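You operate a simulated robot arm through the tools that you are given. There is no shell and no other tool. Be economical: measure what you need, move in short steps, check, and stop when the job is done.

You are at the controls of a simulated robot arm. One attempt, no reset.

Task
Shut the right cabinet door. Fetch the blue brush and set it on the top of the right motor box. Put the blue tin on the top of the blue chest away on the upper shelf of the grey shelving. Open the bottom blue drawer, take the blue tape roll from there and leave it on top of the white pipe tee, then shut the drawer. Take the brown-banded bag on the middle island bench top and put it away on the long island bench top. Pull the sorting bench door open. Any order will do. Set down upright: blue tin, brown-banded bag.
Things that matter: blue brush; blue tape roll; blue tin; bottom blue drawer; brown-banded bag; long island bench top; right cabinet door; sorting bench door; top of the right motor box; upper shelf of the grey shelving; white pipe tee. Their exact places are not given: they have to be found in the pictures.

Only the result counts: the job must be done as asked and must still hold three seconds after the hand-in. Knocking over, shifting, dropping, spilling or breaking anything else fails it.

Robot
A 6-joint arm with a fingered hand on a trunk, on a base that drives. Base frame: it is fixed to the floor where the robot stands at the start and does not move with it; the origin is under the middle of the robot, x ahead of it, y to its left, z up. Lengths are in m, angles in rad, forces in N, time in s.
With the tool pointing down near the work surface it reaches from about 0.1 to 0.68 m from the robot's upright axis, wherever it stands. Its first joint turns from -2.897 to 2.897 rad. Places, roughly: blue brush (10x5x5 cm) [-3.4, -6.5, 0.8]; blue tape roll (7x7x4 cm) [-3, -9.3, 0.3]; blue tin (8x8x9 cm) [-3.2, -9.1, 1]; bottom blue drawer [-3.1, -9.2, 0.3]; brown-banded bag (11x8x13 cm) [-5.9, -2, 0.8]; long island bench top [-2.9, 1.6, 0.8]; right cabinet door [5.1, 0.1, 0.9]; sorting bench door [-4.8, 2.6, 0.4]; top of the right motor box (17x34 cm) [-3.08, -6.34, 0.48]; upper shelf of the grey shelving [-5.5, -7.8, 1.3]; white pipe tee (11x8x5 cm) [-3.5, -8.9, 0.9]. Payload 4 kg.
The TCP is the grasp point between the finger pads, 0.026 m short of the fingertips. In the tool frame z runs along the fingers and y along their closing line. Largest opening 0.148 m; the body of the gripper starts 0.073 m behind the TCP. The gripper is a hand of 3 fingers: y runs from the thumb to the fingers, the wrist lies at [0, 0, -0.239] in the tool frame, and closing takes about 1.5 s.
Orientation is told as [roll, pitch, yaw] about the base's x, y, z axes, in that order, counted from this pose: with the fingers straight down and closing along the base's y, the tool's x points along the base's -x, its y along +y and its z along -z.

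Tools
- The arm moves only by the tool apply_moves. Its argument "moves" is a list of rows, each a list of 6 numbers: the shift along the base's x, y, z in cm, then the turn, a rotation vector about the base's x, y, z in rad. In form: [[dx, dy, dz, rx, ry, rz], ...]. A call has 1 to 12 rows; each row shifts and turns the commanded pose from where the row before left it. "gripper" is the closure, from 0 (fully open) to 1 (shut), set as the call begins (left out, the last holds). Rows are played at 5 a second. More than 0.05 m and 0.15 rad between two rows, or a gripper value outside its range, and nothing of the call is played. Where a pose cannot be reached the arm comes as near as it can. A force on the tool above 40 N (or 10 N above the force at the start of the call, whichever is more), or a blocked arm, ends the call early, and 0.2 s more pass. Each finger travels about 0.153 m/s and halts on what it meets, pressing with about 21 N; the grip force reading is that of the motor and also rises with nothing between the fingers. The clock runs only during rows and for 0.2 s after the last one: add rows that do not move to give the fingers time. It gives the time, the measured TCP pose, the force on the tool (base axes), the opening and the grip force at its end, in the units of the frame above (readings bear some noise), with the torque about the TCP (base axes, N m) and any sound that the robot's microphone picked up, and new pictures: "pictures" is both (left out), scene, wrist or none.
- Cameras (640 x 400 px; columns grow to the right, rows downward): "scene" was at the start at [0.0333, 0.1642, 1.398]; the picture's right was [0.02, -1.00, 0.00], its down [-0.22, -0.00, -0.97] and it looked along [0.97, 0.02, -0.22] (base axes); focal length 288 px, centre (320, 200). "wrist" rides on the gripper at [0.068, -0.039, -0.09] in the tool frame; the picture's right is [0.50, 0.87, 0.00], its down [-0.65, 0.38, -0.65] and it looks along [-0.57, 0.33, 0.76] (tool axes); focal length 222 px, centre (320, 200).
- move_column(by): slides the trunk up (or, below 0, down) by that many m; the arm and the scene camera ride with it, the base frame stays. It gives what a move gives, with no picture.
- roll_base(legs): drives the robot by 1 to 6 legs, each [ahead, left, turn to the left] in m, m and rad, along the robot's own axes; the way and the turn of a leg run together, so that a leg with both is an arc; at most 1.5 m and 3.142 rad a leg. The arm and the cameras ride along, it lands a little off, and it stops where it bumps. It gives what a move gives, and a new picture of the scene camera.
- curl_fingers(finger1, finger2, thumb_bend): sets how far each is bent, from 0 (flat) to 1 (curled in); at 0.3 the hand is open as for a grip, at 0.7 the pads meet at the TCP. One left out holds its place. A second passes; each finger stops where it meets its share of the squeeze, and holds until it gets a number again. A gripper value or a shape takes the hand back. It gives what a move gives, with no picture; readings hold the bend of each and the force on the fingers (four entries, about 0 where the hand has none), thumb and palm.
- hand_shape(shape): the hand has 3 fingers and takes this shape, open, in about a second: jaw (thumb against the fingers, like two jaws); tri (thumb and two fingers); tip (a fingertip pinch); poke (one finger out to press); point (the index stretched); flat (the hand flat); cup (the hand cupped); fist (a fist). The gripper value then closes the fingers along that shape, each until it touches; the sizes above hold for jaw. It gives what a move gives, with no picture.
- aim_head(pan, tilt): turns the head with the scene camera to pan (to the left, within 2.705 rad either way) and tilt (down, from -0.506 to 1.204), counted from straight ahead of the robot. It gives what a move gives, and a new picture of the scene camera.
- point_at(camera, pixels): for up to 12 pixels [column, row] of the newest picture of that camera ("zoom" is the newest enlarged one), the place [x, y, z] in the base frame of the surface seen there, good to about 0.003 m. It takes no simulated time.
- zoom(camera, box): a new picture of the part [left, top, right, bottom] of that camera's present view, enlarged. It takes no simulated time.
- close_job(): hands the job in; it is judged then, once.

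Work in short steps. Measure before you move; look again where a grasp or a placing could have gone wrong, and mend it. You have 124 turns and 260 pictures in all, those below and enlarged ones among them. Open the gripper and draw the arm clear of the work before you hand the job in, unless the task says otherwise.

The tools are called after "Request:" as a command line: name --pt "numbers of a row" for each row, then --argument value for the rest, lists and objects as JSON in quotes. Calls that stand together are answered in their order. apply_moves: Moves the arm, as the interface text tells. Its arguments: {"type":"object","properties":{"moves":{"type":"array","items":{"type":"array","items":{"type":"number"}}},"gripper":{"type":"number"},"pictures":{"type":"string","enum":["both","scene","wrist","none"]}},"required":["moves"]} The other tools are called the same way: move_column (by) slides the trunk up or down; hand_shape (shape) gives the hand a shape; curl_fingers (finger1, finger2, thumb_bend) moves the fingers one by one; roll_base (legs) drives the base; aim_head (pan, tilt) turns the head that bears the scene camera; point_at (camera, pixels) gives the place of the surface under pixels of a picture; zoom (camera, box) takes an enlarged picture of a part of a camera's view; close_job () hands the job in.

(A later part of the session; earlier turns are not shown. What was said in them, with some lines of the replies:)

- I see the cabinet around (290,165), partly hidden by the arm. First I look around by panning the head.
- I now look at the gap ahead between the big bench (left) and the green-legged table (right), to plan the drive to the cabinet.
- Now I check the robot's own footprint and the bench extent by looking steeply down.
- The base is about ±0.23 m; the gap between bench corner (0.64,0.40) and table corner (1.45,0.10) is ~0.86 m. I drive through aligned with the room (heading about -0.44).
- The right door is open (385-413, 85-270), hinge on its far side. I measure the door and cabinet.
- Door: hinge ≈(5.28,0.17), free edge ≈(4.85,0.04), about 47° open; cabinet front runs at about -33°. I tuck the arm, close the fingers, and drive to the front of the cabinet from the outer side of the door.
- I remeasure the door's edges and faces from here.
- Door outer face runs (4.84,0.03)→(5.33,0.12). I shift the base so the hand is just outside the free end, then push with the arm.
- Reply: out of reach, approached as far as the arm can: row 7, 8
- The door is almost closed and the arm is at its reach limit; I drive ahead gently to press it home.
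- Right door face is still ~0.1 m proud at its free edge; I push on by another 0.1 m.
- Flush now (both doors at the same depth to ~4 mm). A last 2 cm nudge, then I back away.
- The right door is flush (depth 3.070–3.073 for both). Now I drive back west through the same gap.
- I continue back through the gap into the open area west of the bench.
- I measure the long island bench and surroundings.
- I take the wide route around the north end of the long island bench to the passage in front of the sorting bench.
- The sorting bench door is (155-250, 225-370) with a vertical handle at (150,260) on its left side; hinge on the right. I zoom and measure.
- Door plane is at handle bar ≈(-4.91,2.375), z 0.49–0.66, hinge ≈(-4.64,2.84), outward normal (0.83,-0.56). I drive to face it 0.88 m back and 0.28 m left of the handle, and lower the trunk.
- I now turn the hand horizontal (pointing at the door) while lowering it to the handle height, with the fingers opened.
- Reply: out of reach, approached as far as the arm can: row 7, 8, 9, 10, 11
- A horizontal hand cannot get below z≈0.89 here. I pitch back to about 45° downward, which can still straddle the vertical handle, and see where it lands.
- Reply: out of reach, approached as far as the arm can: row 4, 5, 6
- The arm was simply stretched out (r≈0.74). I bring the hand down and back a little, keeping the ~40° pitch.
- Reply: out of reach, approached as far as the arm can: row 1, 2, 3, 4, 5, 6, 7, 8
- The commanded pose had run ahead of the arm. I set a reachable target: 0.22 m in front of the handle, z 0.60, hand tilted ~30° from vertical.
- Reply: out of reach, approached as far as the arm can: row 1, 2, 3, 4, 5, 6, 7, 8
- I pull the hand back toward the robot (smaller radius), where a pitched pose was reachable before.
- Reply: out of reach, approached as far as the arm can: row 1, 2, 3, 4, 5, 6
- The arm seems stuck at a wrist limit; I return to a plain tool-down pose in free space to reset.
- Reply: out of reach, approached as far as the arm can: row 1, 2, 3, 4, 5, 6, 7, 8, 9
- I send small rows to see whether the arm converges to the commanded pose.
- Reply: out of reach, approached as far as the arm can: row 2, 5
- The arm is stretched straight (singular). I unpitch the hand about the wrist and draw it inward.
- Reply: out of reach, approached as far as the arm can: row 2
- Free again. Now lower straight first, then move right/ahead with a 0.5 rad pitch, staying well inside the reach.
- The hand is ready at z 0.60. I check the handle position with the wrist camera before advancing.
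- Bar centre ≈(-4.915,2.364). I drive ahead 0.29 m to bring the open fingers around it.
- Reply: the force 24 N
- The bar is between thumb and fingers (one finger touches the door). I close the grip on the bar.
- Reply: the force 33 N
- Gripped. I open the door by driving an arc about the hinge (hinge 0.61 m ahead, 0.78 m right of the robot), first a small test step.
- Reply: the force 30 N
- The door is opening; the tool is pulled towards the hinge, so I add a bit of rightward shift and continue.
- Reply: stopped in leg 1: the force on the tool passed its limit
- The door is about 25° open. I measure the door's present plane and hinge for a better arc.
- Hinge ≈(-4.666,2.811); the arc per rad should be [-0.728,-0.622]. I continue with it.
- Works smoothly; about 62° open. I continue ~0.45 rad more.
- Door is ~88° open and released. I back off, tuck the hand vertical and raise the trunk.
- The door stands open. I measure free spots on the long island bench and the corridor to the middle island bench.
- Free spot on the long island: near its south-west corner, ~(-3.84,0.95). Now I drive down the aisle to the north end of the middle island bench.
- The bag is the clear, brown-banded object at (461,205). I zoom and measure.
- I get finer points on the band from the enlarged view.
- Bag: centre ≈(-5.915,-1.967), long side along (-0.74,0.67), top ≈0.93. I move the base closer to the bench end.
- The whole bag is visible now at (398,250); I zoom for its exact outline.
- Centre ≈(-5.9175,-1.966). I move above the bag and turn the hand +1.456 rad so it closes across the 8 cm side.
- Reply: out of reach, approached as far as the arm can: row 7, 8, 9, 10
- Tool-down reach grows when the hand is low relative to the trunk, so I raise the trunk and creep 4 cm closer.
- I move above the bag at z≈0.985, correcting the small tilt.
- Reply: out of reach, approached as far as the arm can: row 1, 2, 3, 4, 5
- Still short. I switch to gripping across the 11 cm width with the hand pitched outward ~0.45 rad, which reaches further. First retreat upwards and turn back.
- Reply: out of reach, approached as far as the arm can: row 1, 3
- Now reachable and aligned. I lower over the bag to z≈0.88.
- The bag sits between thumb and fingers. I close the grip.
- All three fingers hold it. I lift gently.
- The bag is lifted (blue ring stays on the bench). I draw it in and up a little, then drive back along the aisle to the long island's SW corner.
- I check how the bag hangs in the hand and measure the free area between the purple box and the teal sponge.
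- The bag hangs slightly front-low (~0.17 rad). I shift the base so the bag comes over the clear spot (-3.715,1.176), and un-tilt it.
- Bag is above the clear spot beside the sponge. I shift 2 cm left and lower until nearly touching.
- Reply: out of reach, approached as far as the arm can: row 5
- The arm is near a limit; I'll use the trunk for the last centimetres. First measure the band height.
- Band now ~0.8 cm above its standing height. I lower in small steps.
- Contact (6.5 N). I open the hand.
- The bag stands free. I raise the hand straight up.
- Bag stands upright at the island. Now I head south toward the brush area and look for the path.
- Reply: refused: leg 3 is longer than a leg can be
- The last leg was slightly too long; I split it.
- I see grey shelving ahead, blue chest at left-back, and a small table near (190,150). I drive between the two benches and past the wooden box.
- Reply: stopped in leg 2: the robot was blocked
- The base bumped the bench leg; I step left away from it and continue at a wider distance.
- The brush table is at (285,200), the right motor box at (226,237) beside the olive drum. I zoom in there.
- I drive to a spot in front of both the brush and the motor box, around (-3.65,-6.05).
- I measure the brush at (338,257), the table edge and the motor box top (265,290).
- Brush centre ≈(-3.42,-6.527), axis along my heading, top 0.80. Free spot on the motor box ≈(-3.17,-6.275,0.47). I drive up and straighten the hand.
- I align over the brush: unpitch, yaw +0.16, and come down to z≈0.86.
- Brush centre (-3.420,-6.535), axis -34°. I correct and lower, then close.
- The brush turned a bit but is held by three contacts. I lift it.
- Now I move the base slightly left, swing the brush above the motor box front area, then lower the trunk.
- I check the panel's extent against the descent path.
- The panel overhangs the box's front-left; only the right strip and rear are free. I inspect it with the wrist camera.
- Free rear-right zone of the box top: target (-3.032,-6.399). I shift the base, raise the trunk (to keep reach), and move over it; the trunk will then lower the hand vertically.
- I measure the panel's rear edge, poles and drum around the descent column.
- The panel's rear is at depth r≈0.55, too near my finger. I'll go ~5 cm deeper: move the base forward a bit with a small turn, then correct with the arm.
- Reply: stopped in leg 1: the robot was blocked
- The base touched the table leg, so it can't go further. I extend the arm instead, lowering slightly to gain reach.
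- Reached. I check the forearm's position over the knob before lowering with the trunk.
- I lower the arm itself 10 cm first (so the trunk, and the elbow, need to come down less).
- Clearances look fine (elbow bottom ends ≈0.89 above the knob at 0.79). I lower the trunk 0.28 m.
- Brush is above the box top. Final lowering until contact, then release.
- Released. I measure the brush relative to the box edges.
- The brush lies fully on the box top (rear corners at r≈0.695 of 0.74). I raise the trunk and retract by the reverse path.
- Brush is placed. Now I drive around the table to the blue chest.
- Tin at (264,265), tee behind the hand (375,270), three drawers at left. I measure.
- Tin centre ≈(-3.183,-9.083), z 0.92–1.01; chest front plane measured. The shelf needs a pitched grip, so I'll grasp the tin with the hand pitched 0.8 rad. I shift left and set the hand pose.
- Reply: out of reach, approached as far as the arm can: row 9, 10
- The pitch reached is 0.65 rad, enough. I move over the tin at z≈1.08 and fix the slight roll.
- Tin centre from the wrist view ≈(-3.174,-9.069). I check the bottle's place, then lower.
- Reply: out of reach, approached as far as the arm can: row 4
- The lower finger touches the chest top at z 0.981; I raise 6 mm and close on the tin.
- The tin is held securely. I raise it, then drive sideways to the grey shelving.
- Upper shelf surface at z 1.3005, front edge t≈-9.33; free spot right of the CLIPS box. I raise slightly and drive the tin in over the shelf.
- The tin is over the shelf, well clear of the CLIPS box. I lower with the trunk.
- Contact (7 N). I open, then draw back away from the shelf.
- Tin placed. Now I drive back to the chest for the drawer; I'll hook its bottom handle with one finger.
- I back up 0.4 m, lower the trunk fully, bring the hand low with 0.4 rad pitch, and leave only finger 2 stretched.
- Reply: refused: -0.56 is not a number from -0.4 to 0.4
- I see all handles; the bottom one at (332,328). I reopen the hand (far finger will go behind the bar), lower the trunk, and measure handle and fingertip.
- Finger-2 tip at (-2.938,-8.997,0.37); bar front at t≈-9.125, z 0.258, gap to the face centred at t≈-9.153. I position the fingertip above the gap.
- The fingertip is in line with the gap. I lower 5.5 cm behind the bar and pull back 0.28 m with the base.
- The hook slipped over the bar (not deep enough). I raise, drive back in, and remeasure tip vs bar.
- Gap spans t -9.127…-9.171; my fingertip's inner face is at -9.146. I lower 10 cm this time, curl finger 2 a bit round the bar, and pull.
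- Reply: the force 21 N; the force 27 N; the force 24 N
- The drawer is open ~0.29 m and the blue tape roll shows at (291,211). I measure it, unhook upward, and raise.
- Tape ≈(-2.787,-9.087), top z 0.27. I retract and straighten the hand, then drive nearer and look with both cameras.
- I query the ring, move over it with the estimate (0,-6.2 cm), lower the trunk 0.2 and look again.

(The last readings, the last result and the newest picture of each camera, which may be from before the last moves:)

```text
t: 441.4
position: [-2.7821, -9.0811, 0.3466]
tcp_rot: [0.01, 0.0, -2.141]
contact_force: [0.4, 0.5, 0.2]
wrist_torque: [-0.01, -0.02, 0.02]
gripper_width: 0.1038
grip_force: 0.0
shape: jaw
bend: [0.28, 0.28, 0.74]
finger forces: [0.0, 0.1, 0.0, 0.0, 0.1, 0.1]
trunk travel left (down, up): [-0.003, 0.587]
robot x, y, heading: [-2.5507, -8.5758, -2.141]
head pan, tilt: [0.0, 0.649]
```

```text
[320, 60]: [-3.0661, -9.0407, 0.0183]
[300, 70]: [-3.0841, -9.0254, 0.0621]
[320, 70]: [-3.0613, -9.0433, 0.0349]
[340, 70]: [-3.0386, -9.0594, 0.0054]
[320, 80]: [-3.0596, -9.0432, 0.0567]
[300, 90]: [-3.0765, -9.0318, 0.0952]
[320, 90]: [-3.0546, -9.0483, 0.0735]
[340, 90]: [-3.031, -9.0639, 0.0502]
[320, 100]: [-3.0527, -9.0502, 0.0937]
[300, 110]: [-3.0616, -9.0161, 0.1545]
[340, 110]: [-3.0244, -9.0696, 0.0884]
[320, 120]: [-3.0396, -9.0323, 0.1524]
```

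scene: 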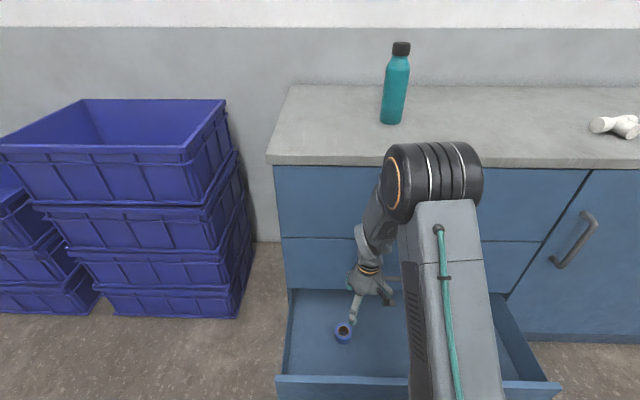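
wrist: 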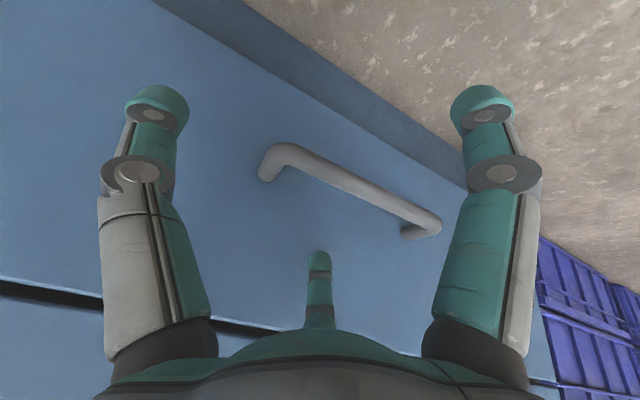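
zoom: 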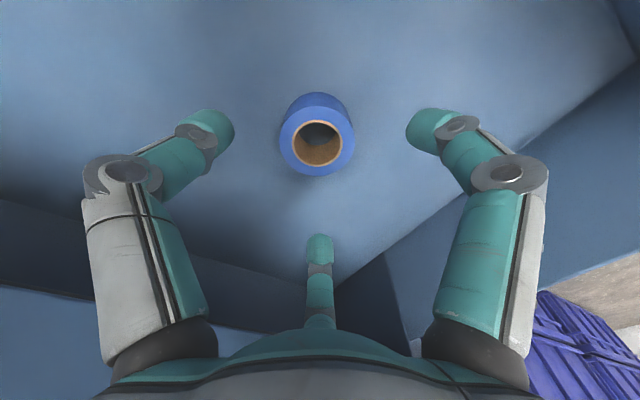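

The ring is centred under the TCP. I lower 8 cm, close, and lift with the trunk.

Request:
apply_moves --pt "0 0 -2 0 0 0" --pt "0 0 -2 0 0 0" --pt "0 0 -2 0 0 0" --pt "0 0 -2 0 0 0" --pictures "none"

Request:
apply_moves --pt "0 0 0 0 0 0" --pt "0 0 0 0 0 0" --pt "0 0 0 0 0 0" --pt "0 0 0 0 0 0" --pt "0 0 0 0 0 0" --pt "0 0 0 0 0 0" --pt "0 0 0 0 0 0" --gripper 1 --pictures "wrist"

Request:
move_column --by 0.4

Request:
zoom --camera "wrist" --box '[0, 0, 640, 400]'

```text
t: 442.4
position: [-2.7813, -9.0831, 0.2637]
tcp_rot: [0.012, 0.0, -2.142]
contact_force: [0.0, 0.2, -0.1]
wrist_torque: [-0.02, 0.03, 0.03]
gripper_width: 0.1041
grip_force: 0.1
shape: jaw
bend: [0.28, 0.28, 0.74]
finger forces: [0.0, 0.0, 0.0, 0.0, 0.0, 0.0]
trunk travel left (down, up): [-0.003, 0.587]
robot x, y, heading: [-2.5473, -8.5746, -2.143]
head pan, tilt: [0.0, 0.649]
```

```text
t: 444.0
position: [-2.7801, -9.0829, 0.2659]
tcp_rot: [0.01, 0.002, -2.141]
contact_force: [0.2, -0.2, 0.2]
wrist_torque: [-0.02, 0.03, -0.03]
gripper_width: 0.0562
grip_force: 20.9
shape: jaw
bend: [0.77, 0.77, 0.7]
finger forces: [18.4, 18.7, 0.1, 0.0, 19.2, 0.0]
trunk travel left (down, up): [-0.003, 0.587]
robot x, y, heading: [-2.5492, -8.5758, -2.138]
head pan, tilt: [0.0, 0.649]
```

wrist: 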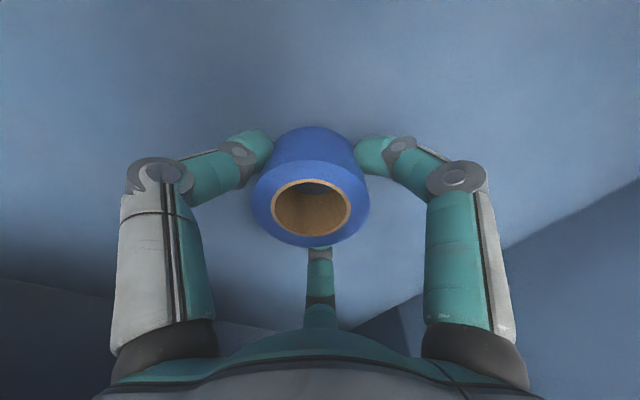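

```text
t: 447.9
position: [-2.7803, -9.0833, 0.664]
tcp_rot: [0.011, 0.003, -2.141]
contact_force: [0.0, -0.3, -0.6]
wrist_torque: [-0.02, 0.01, 0.0]
gripper_width: 0.0559
grip_force: 21.1
shape: jaw
bend: [0.77, 0.77, 0.7]
finger forces: [18.5, 18.7, 0.0, 0.0, 19.3, 0.1]
trunk travel left (down, up): [-0.403, 0.187]
robot x, y, heading: [-2.5516, -8.5744, -2.141]
head pan, tilt: [0.0, 0.649]
```

```text
1.00 times, centred on (320, 200) of wrist
```

zoom: 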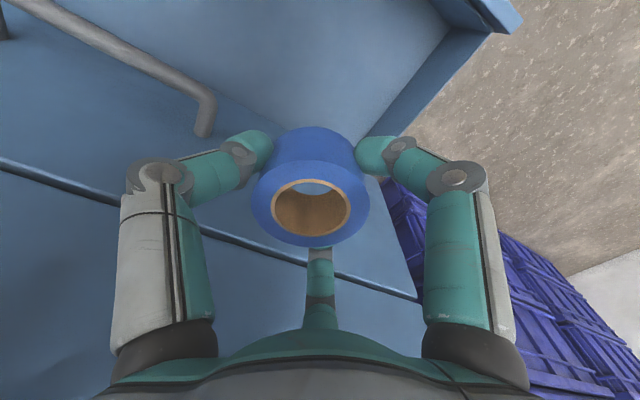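

The tape is firmly held. I raise it, back off, and shift sideways in front of the tee, then look.

Request:
roll_base --legs '[[-0.1, 0, -0.025]]'

Request:
move_column --by 0.185

Request:
apply_moves --pt "0.5 0.8 4 0 0 0" --pt "0.5 0.8 4 0 0 0" --pt "0.5 0.8 4 0 0 0" --pt "0.5 0.8 4 0 0 0" --pt "0 0 4 0 0 0" --pictures "none"

Request:
roll_base --legs '[[0, -0.79, 0]]'

Request:
aim_head --pan 0.05 --tilt 0.75

```text
t: 449.0
position: [-2.7387, -8.9921, 0.6639]
tcp_rot: [0.01, 0.001, -2.168]
contact_force: [0.4, 1.0, -0.4]
wrist_torque: [0.03, -0.01, -0.01]
gripper_width: 0.056
grip_force: 21.0
shape: jaw
bend: [0.77, 0.77, 0.7]
finger forces: [18.4, 18.8, 0.1, 0.1, 19.1, 0.0]
trunk travel left (down, up): [-0.403, 0.187]
robot x, y, heading: [-2.493, -8.4911, -2.167]
head pan, tilt: [0.0, 0.649]
```

scene: 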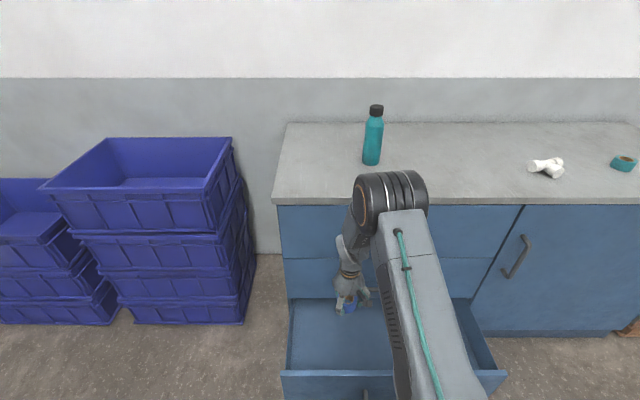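

```text
t: 451.0
position: [-2.7381, -8.9925, 0.8485]
tcp_rot: [0.01, 0.001, -2.168]
contact_force: [-0.7, 0.2, -0.8]
wrist_torque: [0.03, 0.01, -0.01]
gripper_width: 0.0559
grip_force: 20.6
shape: jaw
bend: [0.77, 0.77, 0.7]
finger forces: [18.4, 18.7, 0.0, 0.0, 19.2, 0.1]
trunk travel left (down, up): [-0.588, 0.002]
robot x, y, heading: [-2.4928, -8.4882, -2.168]
head pan, tilt: [0.0, 0.649]
```

```text
t: 452.2
position: [-2.718, -8.9622, 1.0497]
tcp_rot: [0.011, 0.0, -2.167]
contact_force: [-1.0, -0.3, -0.3]
wrist_torque: [0.01, -0.04, -0.04]
gripper_width: 0.0561
grip_force: 21.0
shape: jaw
bend: [0.77, 0.77, 0.7]
finger forces: [18.5, 18.8, 0.1, 0.1, 19.3, 0.0]
trunk travel left (down, up): [-0.588, 0.002]
robot x, y, heading: [-2.4925, -8.4896, -2.164]
head pan, tilt: [0.0, 0.649]
```

```text
t: 456.6
position: [-3.3889, -8.5092, 1.0498]
tcp_rot: [0.009, 0.001, -2.162]
contact_force: [-0.2, -0.3, 0.7]
wrist_torque: [-0.01, 0.0, -0.02]
gripper_width: 0.0562
grip_force: 21.2
shape: jaw
bend: [0.77, 0.77, 0.7]
finger forces: [18.3, 18.8, 0.1, 0.0, 19.3, 0.0]
trunk travel left (down, up): [-0.588, 0.002]
robot x, y, heading: [-3.164, -8.0348, -2.162]
head pan, tilt: [0.0, 0.649]
```

scene: 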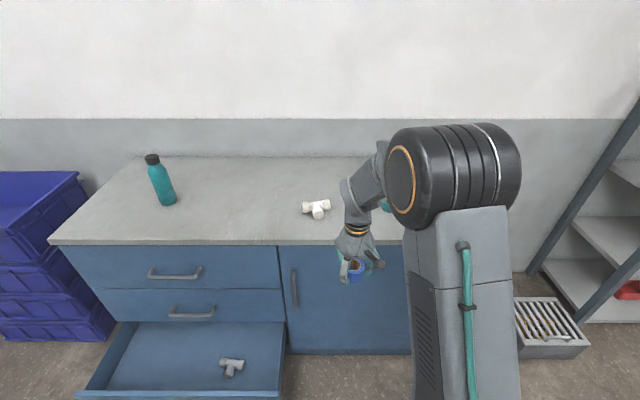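

```text
t: 457.2
position: [-3.3889, -8.5086, 1.05]
tcp_rot: [0.012, 0.0, -2.164]
contact_force: [-0.9, 0.1, -0.7]
wrist_torque: [0.0, 0.0, -0.02]
gripper_width: 0.0556
grip_force: 20.8
shape: jaw
bend: [0.77, 0.77, 0.7]
finger forces: [18.3, 18.8, 0.0, 0.1, 19.2, 0.0]
trunk travel left (down, up): [-0.588, 0.002]
robot x, y, heading: [-3.1659, -8.0369, -2.165]
head pan, tilt: [0.051, 0.75]
```

scene: 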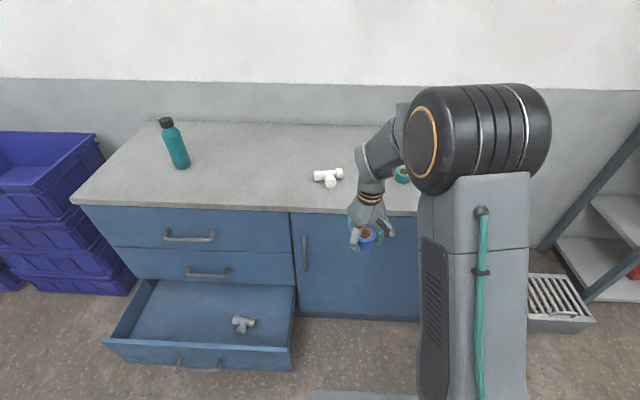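

The white tee is in clear view at (328,177). I zoom and measure it.

Request:
zoom --camera "scene" --box '[304, 160, 352, 192]'

Request:
point_at --camera "scene" --pixels '[[314, 172], [318, 174], [323, 174], [328, 173], [333, 173], [338, 172], [342, 171], [329, 177], [330, 181], [331, 185], [327, 176], [340, 174]]'

```text
12.50 times, centred on (328, 176) of scene
```

zoom: 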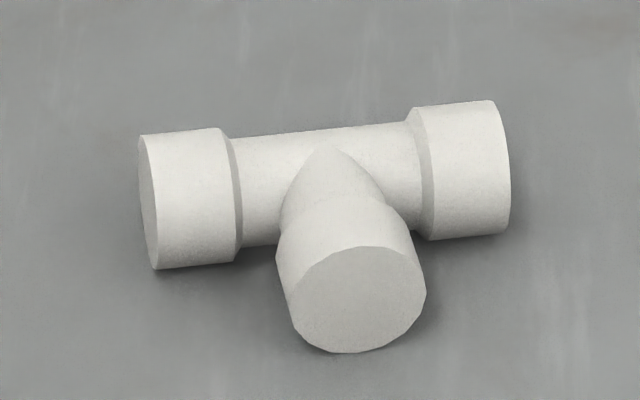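

```text
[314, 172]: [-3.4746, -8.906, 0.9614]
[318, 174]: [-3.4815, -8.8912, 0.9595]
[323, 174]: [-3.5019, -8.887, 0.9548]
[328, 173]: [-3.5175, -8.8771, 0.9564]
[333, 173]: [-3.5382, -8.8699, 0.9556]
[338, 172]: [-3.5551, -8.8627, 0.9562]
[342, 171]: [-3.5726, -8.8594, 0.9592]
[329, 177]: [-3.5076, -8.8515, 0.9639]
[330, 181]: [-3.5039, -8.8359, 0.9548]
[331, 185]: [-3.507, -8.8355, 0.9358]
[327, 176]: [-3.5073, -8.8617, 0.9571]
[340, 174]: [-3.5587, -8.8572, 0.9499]
```

Three flange tops (z≈0.965) give a stable seat; centre the tape at (-3.518,-8.869). I drive in and roughly align at height.

Request:
roll_base --legs '[[0.37, 0.03, 0]]'

Request:
apply_moves --pt "2.6 -1.8 0 0 0 0" --pt "2.6 -1.8 0 0 0 0" --pictures "wrist"

Request:
point_at --camera "wrist" --pixels '[[310, 150], [310, 220], [280, 225], [340, 225], [250, 190], [370, 190], [310, 235], [262, 220]]'

```text
t: 459.6
position: [-3.5662, -8.832, 1.0494]
tcp_rot: [0.011, 0.001, -2.16]
contact_force: [0.4, -0.3, -0.4]
wrist_torque: [0.03, 0.0, -0.02]
gripper_width: 0.056
grip_force: 21.5
shape: jaw
bend: [0.77, 0.77, 0.7]
finger forces: [18.4, 18.8, 0.0, 0.1, 19.2, 0.0]
trunk travel left (down, up): [-0.588, 0.002]
robot x, y, heading: [-3.3457, -8.3579, -2.158]
head pan, tilt: [0.051, 0.75]
```

scene: 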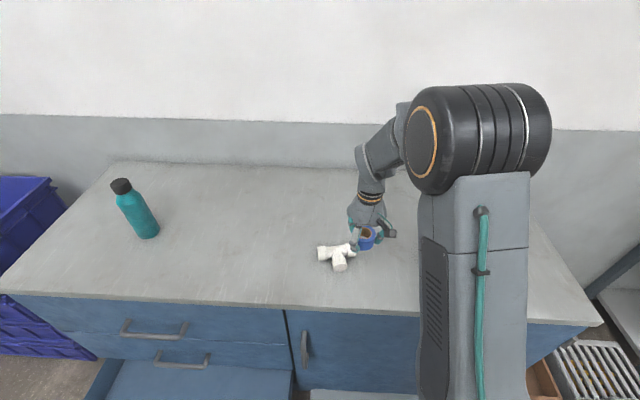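

```text
t: 460.2
position: [-3.5118, -8.8679, 1.0519]
tcp_rot: [0.012, 0.0, -2.157]
contact_force: [0.1, -0.2, -1.2]
wrist_torque: [0.01, 0.01, -0.01]
gripper_width: 0.0558
grip_force: 20.8
shape: jaw
bend: [0.77, 0.77, 0.7]
finger forces: [18.4, 18.7, 0.0, 0.0, 19.2, 0.1]
trunk travel left (down, up): [-0.588, 0.002]
robot x, y, heading: [-3.3436, -8.3579, -2.153]
head pan, tilt: [0.051, 0.75]
```

wrist: 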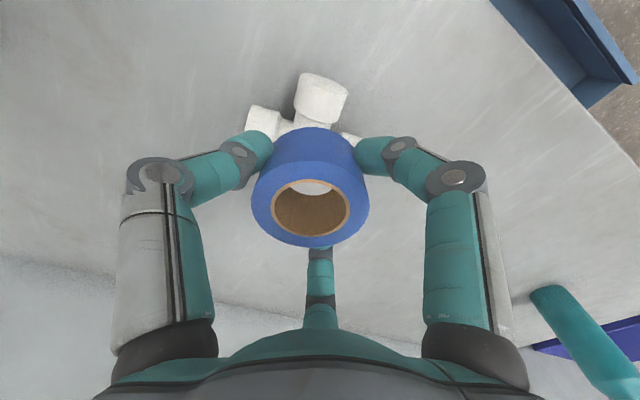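

```text
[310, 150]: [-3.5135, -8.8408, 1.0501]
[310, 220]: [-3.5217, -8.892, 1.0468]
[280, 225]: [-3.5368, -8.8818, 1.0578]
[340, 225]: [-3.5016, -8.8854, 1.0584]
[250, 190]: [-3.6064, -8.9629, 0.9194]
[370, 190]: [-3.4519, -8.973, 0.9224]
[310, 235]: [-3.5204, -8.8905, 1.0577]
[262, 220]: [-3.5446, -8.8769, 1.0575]
```

Tape centre is right over the tee. I lower to contact in small steps and release.

Request:
apply_moves --pt "-0.3 -0.4 -2.3 0 0 0" --pt "0 0 -2.3 0 0 0" --pictures "none"

Request:
move_column --by -0.004

Request:
move_column --by -0.003

Request:
zoom --camera "scene" --box '[300, 190, 440, 290]'

```text
t: 460.8
position: [-3.5183, -8.8727, 1.0065]
tcp_rot: [0.012, -0.001, -2.159]
contact_force: [-1.0, 0.1, -1.7]
wrist_torque: [-0.01, 0.01, -0.02]
gripper_width: 0.0558
grip_force: 20.9
shape: jaw
bend: [0.77, 0.77, 0.7]
finger forces: [18.3, 18.8, 0.1, 0.0, 19.3, 0.1]
trunk travel left (down, up): [-0.588, 0.002]
robot x, y, heading: [-3.3449, -8.3593, -2.159]
head pan, tilt: [0.051, 0.75]
```

```text
t: 461.3
position: [-3.5177, -8.8718, 1.0007]
tcp_rot: [0.012, 0.002, -2.157]
contact_force: [0.0, 0.4, -1.0]
wrist_torque: [0.0, 0.05, 0.01]
gripper_width: 0.0559
grip_force: 21.1
shape: jaw
bend: [0.77, 0.77, 0.7]
finger forces: [18.3, 18.8, 0.0, 0.0, 19.3, 0.0]
trunk travel left (down, up): [-0.584, 0.006]
robot x, y, heading: [-3.3478, -8.3604, -2.16]
head pan, tilt: [0.051, 0.75]
```

```text
t: 461.9
position: [-3.5183, -8.8716, 0.9988]
tcp_rot: [0.01, 0.002, -2.159]
contact_force: [0.0, 0.5, -0.1]
wrist_torque: [-0.02, -0.01, -0.04]
gripper_width: 0.0559
grip_force: 20.6
shape: jaw
bend: [0.77, 0.77, 0.7]
finger forces: [18.3, 18.8, 0.0, 0.0, 19.3, 0.0]
trunk travel left (down, up): [-0.581, 0.009]
robot x, y, heading: [-3.3473, -8.3586, -2.158]
head pan, tilt: [0.051, 0.75]
```

```text
4.00 times, centred on (370, 240) of scene
```

zoom: 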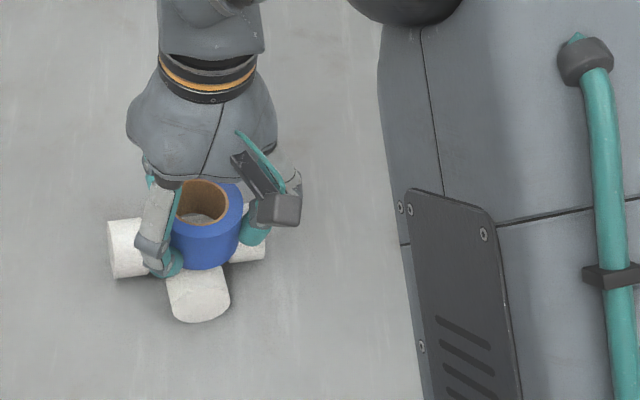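

Almost touching. I lower 2 mm more, open partly, rise, and look.

Request:
move_column --by -0.002

Request:
apply_moves --pt "0 0 0 0 0 0" --pt "0 0 0 0 0 0" --pt "0 0 0 0 0 0" --pt "0 0 0 0 0 0" --pt "0 0 0 0 0 0" --gripper 0.2 --pictures "none"

Request:
apply_moves --pt "0 0 1.5 0 0 0" --pt "0 0 2 0 0 0" --pt "0 0 3 0 0 0" --pt "0 0 3 0 0 0" --pictures "wrist"

Request:
zoom --camera "scene" --box '[300, 190, 440, 290]'

```text
t: 462.4
position: [-3.5185, -8.8715, 0.9976]
tcp_rot: [0.011, 0.001, -2.159]
contact_force: [1.1, 0.3, -1.5]
wrist_torque: [-0.02, 0.0, -0.02]
gripper_width: 0.0557
grip_force: 21.0
shape: jaw
bend: [0.77, 0.77, 0.7]
finger forces: [18.3, 18.9, 0.0, 0.0, 19.3, 0.0]
trunk travel left (down, up): [-0.579, 0.011]
robot x, y, heading: [-3.3405, -8.3598, -2.153]
head pan, tilt: [0.051, 0.75]
```

```text
t: 463.6
position: [-3.518, -8.8717, 0.997]
tcp_rot: [0.01, 0.002, -2.159]
contact_force: [0.4, 0.3, 0.0]
wrist_torque: [-0.03, 0.0, -0.02]
gripper_width: 0.118
grip_force: 0.1
shape: jaw
bend: [0.26, 0.26, 0.48]
finger forces: [0.1, 0.1, 0.0, 0.0, 0.0, 0.0]
trunk travel left (down, up): [-0.579, 0.011]
robot x, y, heading: [-3.3453, -8.3604, -2.154]
head pan, tilt: [0.051, 0.75]
```

```text
t: 464.6
position: [-3.5177, -8.872, 1.0929]
tcp_rot: [0.011, 0.002, -2.16]
contact_force: [0.9, -0.7, -0.2]
wrist_torque: [-0.01, -0.01, 0.0]
gripper_width: 0.1181
grip_force: 0.1
shape: jaw
bend: [0.25, 0.25, 0.48]
finger forces: [0.1, 0.1, 0.0, 0.0, 0.1, 0.1]
trunk travel left (down, up): [-0.579, 0.011]
robot x, y, heading: [-3.344, -8.3576, -2.154]
head pan, tilt: [0.051, 0.75]
```

wrist: 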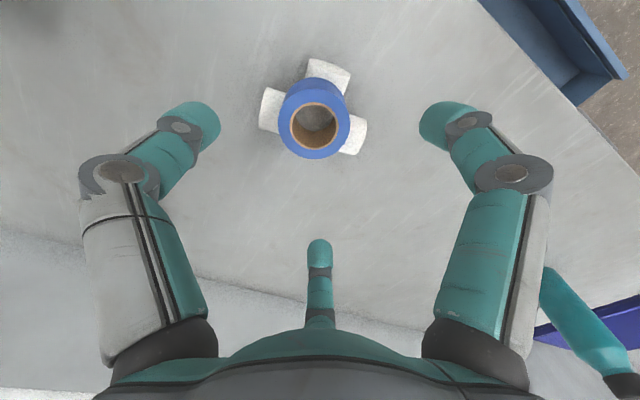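

```text
4.00 times, centred on (370, 240) of scene
```

zoom: 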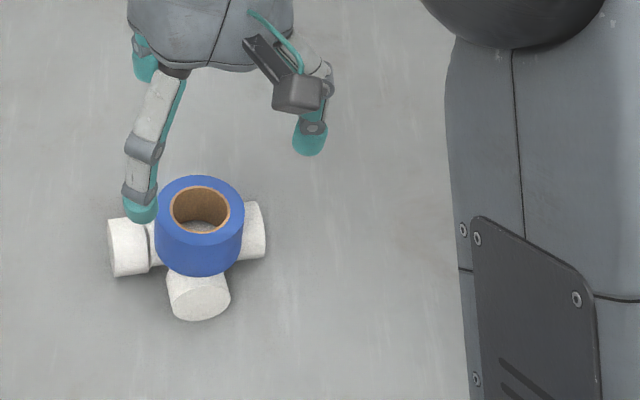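

The tape rests well on the tee. Now I close the hand, back off, move in front of the open drawer, take the low pitched pose and push it shut.

Request:
roll_base --legs '[[-0.64, 0, -0.01], [0, 0.36, 0]]'

Request:
move_column --by -0.4

Request:
move_column --by -0.175

Request:
apply_moves --pt "-1.21 -1.84 -3.6 -0.0598 0.0395 0" --pt "-1.21 -1.84 -3.6 -0.0598 0.0395 0" --pt "-1.21 -1.84 -3.6 -0.0598 0.0395 0" --pt "-1.21 -1.84 -3.6 -0.0598 0.0395 0" --pt "-1.21 -1.84 -3.6 -0.0598 0.0395 0" --pt "-1.21 -1.84 -3.6 -0.0598 0.0395 0" --pt "0 0 0 0 0 0" --pt "0 0 0 0 0 0" --gripper 1 --pictures "scene"

Request:
point_at --camera "scene" --pixels '[[200, 250], [250, 250], [300, 250], [200, 300], [250, 300], [300, 300]]'

```text
t: 470.1
position: [-2.8663, -8.5485, 1.092]
tcp_rot: [0.009, 0.001, -2.186]
contact_force: [0.3, 0.8, 0.1]
wrist_torque: [-0.05, 0.04, -0.02]
gripper_width: 0.1181
grip_force: 0.0
shape: jaw
bend: [0.25, 0.25, 0.48]
finger forces: [0.0, 0.0, 0.0, 0.0, 0.0, 0.1]
trunk travel left (down, up): [-0.579, 0.011]
robot x, y, heading: [-2.6795, -8.0383, -2.184]
head pan, tilt: [0.051, 0.75]
```

scene: 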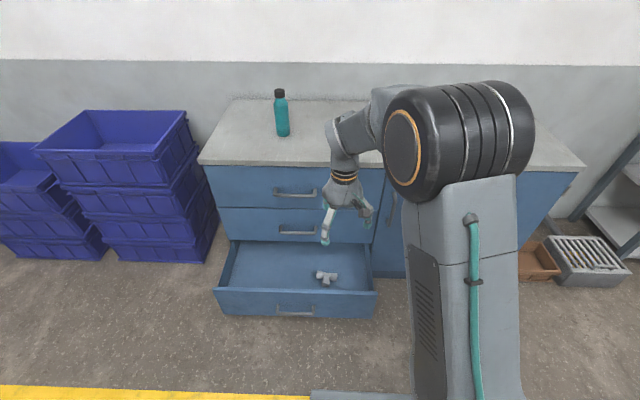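

```text
t: 473.9
position: [-2.8653, -8.551, 0.6908]
tcp_rot: [0.011, 0.002, -2.185]
contact_force: [-0.6, 0.1, 0.1]
wrist_torque: [0.02, 0.01, 0.04]
gripper_width: 0.1181
grip_force: 0.2
shape: jaw
bend: [0.25, 0.25, 0.48]
finger forces: [0.0, 0.0, 0.0, 0.0, 0.0, 0.0]
trunk travel left (down, up): [-0.179, 0.411]
robot x, y, heading: [-2.6771, -8.0442, -2.182]
head pan, tilt: [0.051, 0.75]
```

```text
t: 475.9
position: [-2.8652, -8.5492, 0.5158]
tcp_rot: [0.01, -0.001, -2.184]
contact_force: [0.8, 0.4, -0.2]
wrist_torque: [0.04, -0.01, 0.01]
gripper_width: 0.1182
grip_force: 0.1
shape: jaw
bend: [0.25, 0.25, 0.48]
finger forces: [0.0, 0.0, 0.0, 0.0, 0.0, 0.0]
trunk travel left (down, up): [-0.004, 0.586]
robot x, y, heading: [-2.6769, -8.0384, -2.182]
head pan, tilt: [0.051, 0.75]
```

```text
t: 477.7
position: [-2.938, -8.6606, 0.3015]
tcp_rot: [0.026, -0.429, -2.187]
contact_force: [0.2, 0.1, 0.0]
wrist_torque: [0.03, -0.03, 0.01]
gripper_width: 0.0
grip_force: 20.8
shape: jaw
bend: [0.7, 0.7, 0.7]
finger forces: [0.0, 0.1, 0.1, 0.1, 0.0, 0.1]
trunk travel left (down, up): [-0.004, 0.586]
robot x, y, heading: [-2.6773, -8.0397, -2.181]
head pan, tilt: [0.051, 0.75]
```

scene: 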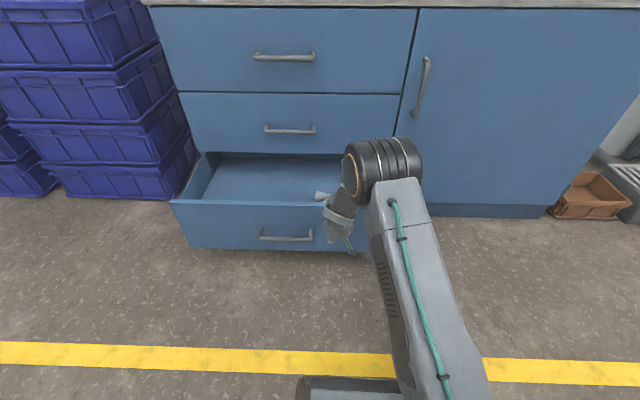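

```text
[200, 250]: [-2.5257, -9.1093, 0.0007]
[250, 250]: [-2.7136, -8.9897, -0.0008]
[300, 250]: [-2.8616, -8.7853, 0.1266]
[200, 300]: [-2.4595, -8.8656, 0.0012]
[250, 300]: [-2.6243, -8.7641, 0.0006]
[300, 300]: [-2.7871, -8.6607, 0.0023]
```

The hand is in front of the drawer, right of its handle. I drive ahead 0.33 m to push it shut and look.

Request:
roll_base --legs '[[0.2, 0, 0], [0.13, 0, 0]]'

Request:
zoom --camera "scene" --box '[140, 20, 460, 280]'

```text
t: 480.2
position: [-3.1291, -8.9319, 0.3015]
tcp_rot: [0.024, -0.429, -2.189]
contact_force: [-0.1, -0.1, 0.3]
wrist_torque: [-0.03, -0.03, 0.0]
gripper_width: 0.0001
grip_force: 20.5
shape: jaw
bend: [0.7, 0.7, 0.7]
finger forces: [0.0, 0.0, 0.0, 0.0, 0.1, 0.1]
trunk travel left (down, up): [-0.004, 0.586]
robot x, y, heading: [-2.8686, -8.3133, -2.19]
head pan, tilt: [0.051, 0.75]
```

scene: 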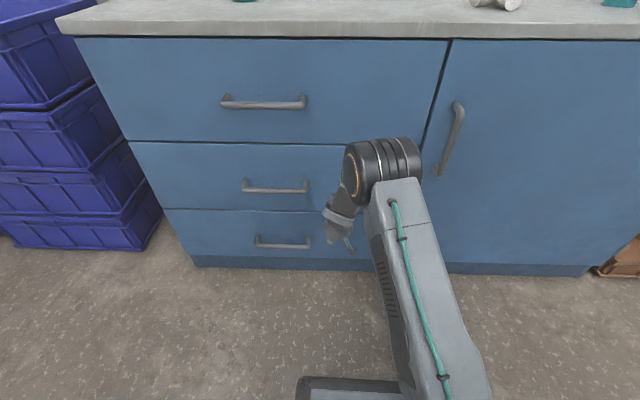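

```text
1.54 times, centred on (300, 150) of scene
```

zoom: 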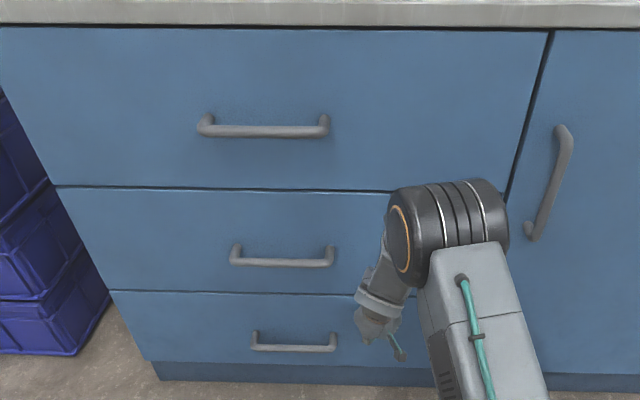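

It appears shut; I compare face depths, nudge 1.5 cm more, then re-measure.

Request:
point_at --camera "scene" --pixels '[[215, 240], [215, 170], [290, 255], [290, 170], [190, 225], [190, 170]]'

Request:
roll_base --legs '[[0.02, 0, 0]]'

Request:
point_at --camera "scene" --pixels '[[215, 240], [215, 170], [290, 255], [290, 170], [190, 225], [190, 170]]'

Request:
roll_base --legs '[[-0.4, 0, 0]]'

Request:
point_at --camera "scene" --pixels '[[240, 205], [240, 145], [280, 215], [280, 150], [220, 200], [220, 150]]'

```text
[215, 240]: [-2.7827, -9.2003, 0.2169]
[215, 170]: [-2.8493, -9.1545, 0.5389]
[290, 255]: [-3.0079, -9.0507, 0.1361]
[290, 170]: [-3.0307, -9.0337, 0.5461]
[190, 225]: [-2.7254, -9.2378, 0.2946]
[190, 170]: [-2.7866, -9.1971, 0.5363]
```

```text
t: 481.0
position: [-3.1334, -8.9349, 0.2971]
tcp_rot: [0.02, -0.417, -2.183]
contact_force: [4.1, 5.8, -1.4]
wrist_torque: [-0.16, 0.13, 0.12]
gripper_width: 0.0
grip_force: 21.1
shape: jaw
bend: [0.7, 0.7, 0.7]
finger forces: [0.1, 7.3, 0.0, 0.1, 0.0, 0.0]
trunk travel left (down, up): [-0.004, 0.586]
robot x, y, heading: [-2.8767, -8.3168, -2.185]
head pan, tilt: [0.051, 0.75]
stopped in leg 1: the force on the tool passed its limit (the readings are from after the stop); the commanded pose is now the measured one
```

scene: 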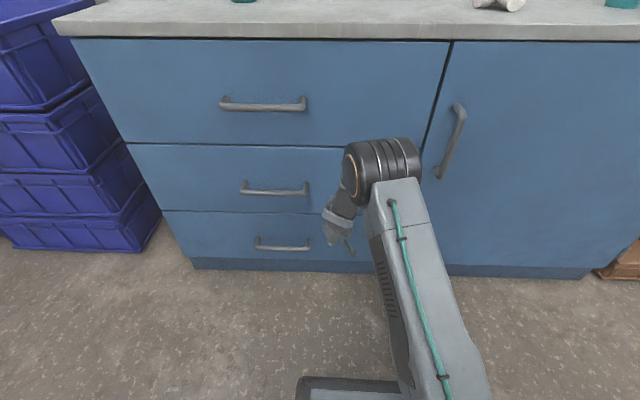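

```text
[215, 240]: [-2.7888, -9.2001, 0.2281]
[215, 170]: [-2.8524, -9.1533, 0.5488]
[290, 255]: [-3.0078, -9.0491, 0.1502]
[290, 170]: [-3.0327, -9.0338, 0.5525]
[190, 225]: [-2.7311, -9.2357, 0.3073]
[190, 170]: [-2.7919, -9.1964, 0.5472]
```

```text
t: 483.5
position: [-2.9115, -8.608, 0.2985]
tcp_rot: [0.022, -0.418, -2.202]
contact_force: [1.0, -0.9, 1.0]
wrist_torque: [-0.03, 0.0, -0.02]
gripper_width: 0.0001
grip_force: 21.1
shape: jaw
bend: [0.7, 0.7, 0.7]
finger forces: [0.0, 0.1, 0.0, 0.0, 0.0, 0.0]
trunk travel left (down, up): [-0.004, 0.586]
robot x, y, heading: [-2.6465, -8.0, -2.201]
head pan, tilt: [0.051, 0.75]
```

scene: 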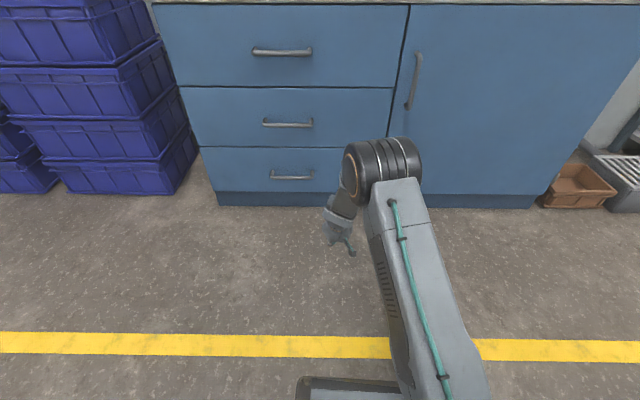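

```text
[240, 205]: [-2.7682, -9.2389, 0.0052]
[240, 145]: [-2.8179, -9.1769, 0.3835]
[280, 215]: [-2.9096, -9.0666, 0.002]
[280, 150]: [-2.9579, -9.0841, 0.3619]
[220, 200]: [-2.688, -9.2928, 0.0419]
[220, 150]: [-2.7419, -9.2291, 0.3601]
```

The drawer is flush with its neighbour (t -9.169 vs -9.167). I open the hand, raise clear, and take a last look at the tape and the tin.

Request:
apply_moves --pt "0 0 2 0 0 0" --pt "0 0 2 0 0 0" --pt "0 0 2 0 0 0" --pt "0 0 2 0 0 0" --pt "0 0 2 0 0 0" --gripper 0 --pictures "none"

Request:
move_column --by 0.4

Request:
aim_head --pan -0.1 --tilt 0.45

Request:
aim_head --pan -0.9 --tilt 0.1

```text
t: 484.7
position: [-2.9129, -8.6076, 0.399]
tcp_rot: [0.02, -0.42, -2.201]
contact_force: [-0.6, -0.9, -0.3]
wrist_torque: [-0.01, -0.01, -0.03]
gripper_width: 0.1478
grip_force: 0.0
shape: jaw
bend: [0.3, 0.3, 0.3]
finger forces: [0.0, 0.0, 0.1, 0.0, 0.0, 0.0]
trunk travel left (down, up): [-0.004, 0.586]
robot x, y, heading: [-2.6484, -7.9978, -2.198]
head pan, tilt: [0.051, 0.75]
```

```text
t: 488.5
position: [-2.9126, -8.6075, 0.799]
tcp_rot: [0.022, -0.418, -2.201]
contact_force: [1.5, 0.4, 0.5]
wrist_torque: [0.01, -0.01, -0.01]
gripper_width: 0.148
grip_force: 0.1
shape: jaw
bend: [0.3, 0.3, 0.3]
finger forces: [0.0, 0.0, 0.0, 0.1, 0.0, 0.0]
trunk travel left (down, up): [-0.404, 0.186]
robot x, y, heading: [-2.6442, -7.999, -2.201]
head pan, tilt: [0.051, 0.75]
```

```text
t: 489.3
position: [-2.9135, -8.6065, 0.7988]
tcp_rot: [0.02, -0.419, -2.201]
contact_force: [-0.3, 0.6, -0.5]
wrist_torque: [0.0, -0.01, -0.03]
gripper_width: 0.1479
grip_force: 0.0
shape: jaw
bend: [0.3, 0.3, 0.3]
finger forces: [0.0, 0.0, 0.0, 0.1, 0.1, 0.0]
trunk travel left (down, up): [-0.404, 0.186]
robot x, y, heading: [-2.642, -8.0011, -2.2]
head pan, tilt: [-0.099, 0.45]
```

scene: 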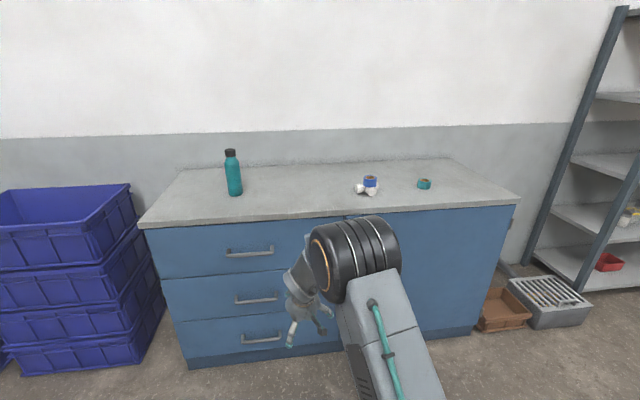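

```text
t: 490.4
position: [-2.9129, -8.6082, 0.7982]
tcp_rot: [0.022, -0.418, -2.201]
contact_force: [-0.2, 0.1, 0.1]
wrist_torque: [0.03, -0.01, -0.02]
gripper_width: 0.148
grip_force: 0.1
shape: jaw
bend: [0.3, 0.3, 0.3]
finger forces: [0.0, 0.0, 0.0, 0.1, 0.0, 0.0]
trunk travel left (down, up): [-0.404, 0.186]
robot x, y, heading: [-2.646, -7.9949, -2.203]
head pan, tilt: [-0.901, 0.099]
```

scene: 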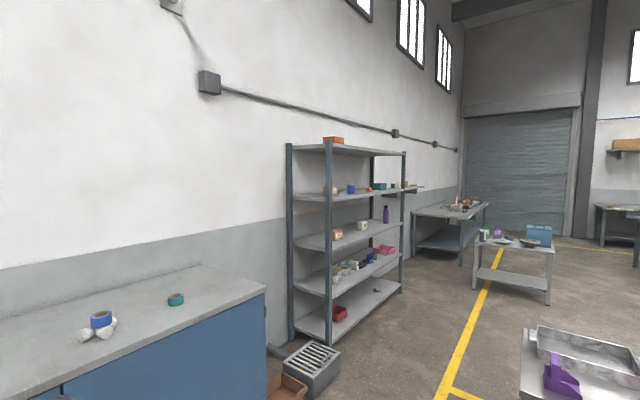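

The tape sits on the white tee, the blue tin stands on the upper shelf at (351,189), the drawer is shut, and the hand is open and clear. I hand the job in.

Request:
close_job

```text
The job is handed in.
```

I did all six parts of the task and handed the job in; I don't know how it was judged.

- **Right cabinet door:** shut, flush with the left door to within a few millimetres.
- **Blue brush:** lying on top of the right motor box, fully inside its edges.
- **Blue tin:** upright on the upper shelf of the grey shelving, to the right of the CLIPS box.
- **Blue tape roll:** resting on the white pipe tee, in place in the last picture. The bottom blue drawer is shut, flush with the drawer above.
- **Brown-banded bag:** upright on the long island bench top, near the south-west corner.
- **Sorting bench door:** pulled open to about 88°.

While driving, the base touched a leg of the middle island bench once and stopped. It may also have touched a leg of the brush table. I saw nothing moved in the pictures afterwards, but I did not measure either table again.
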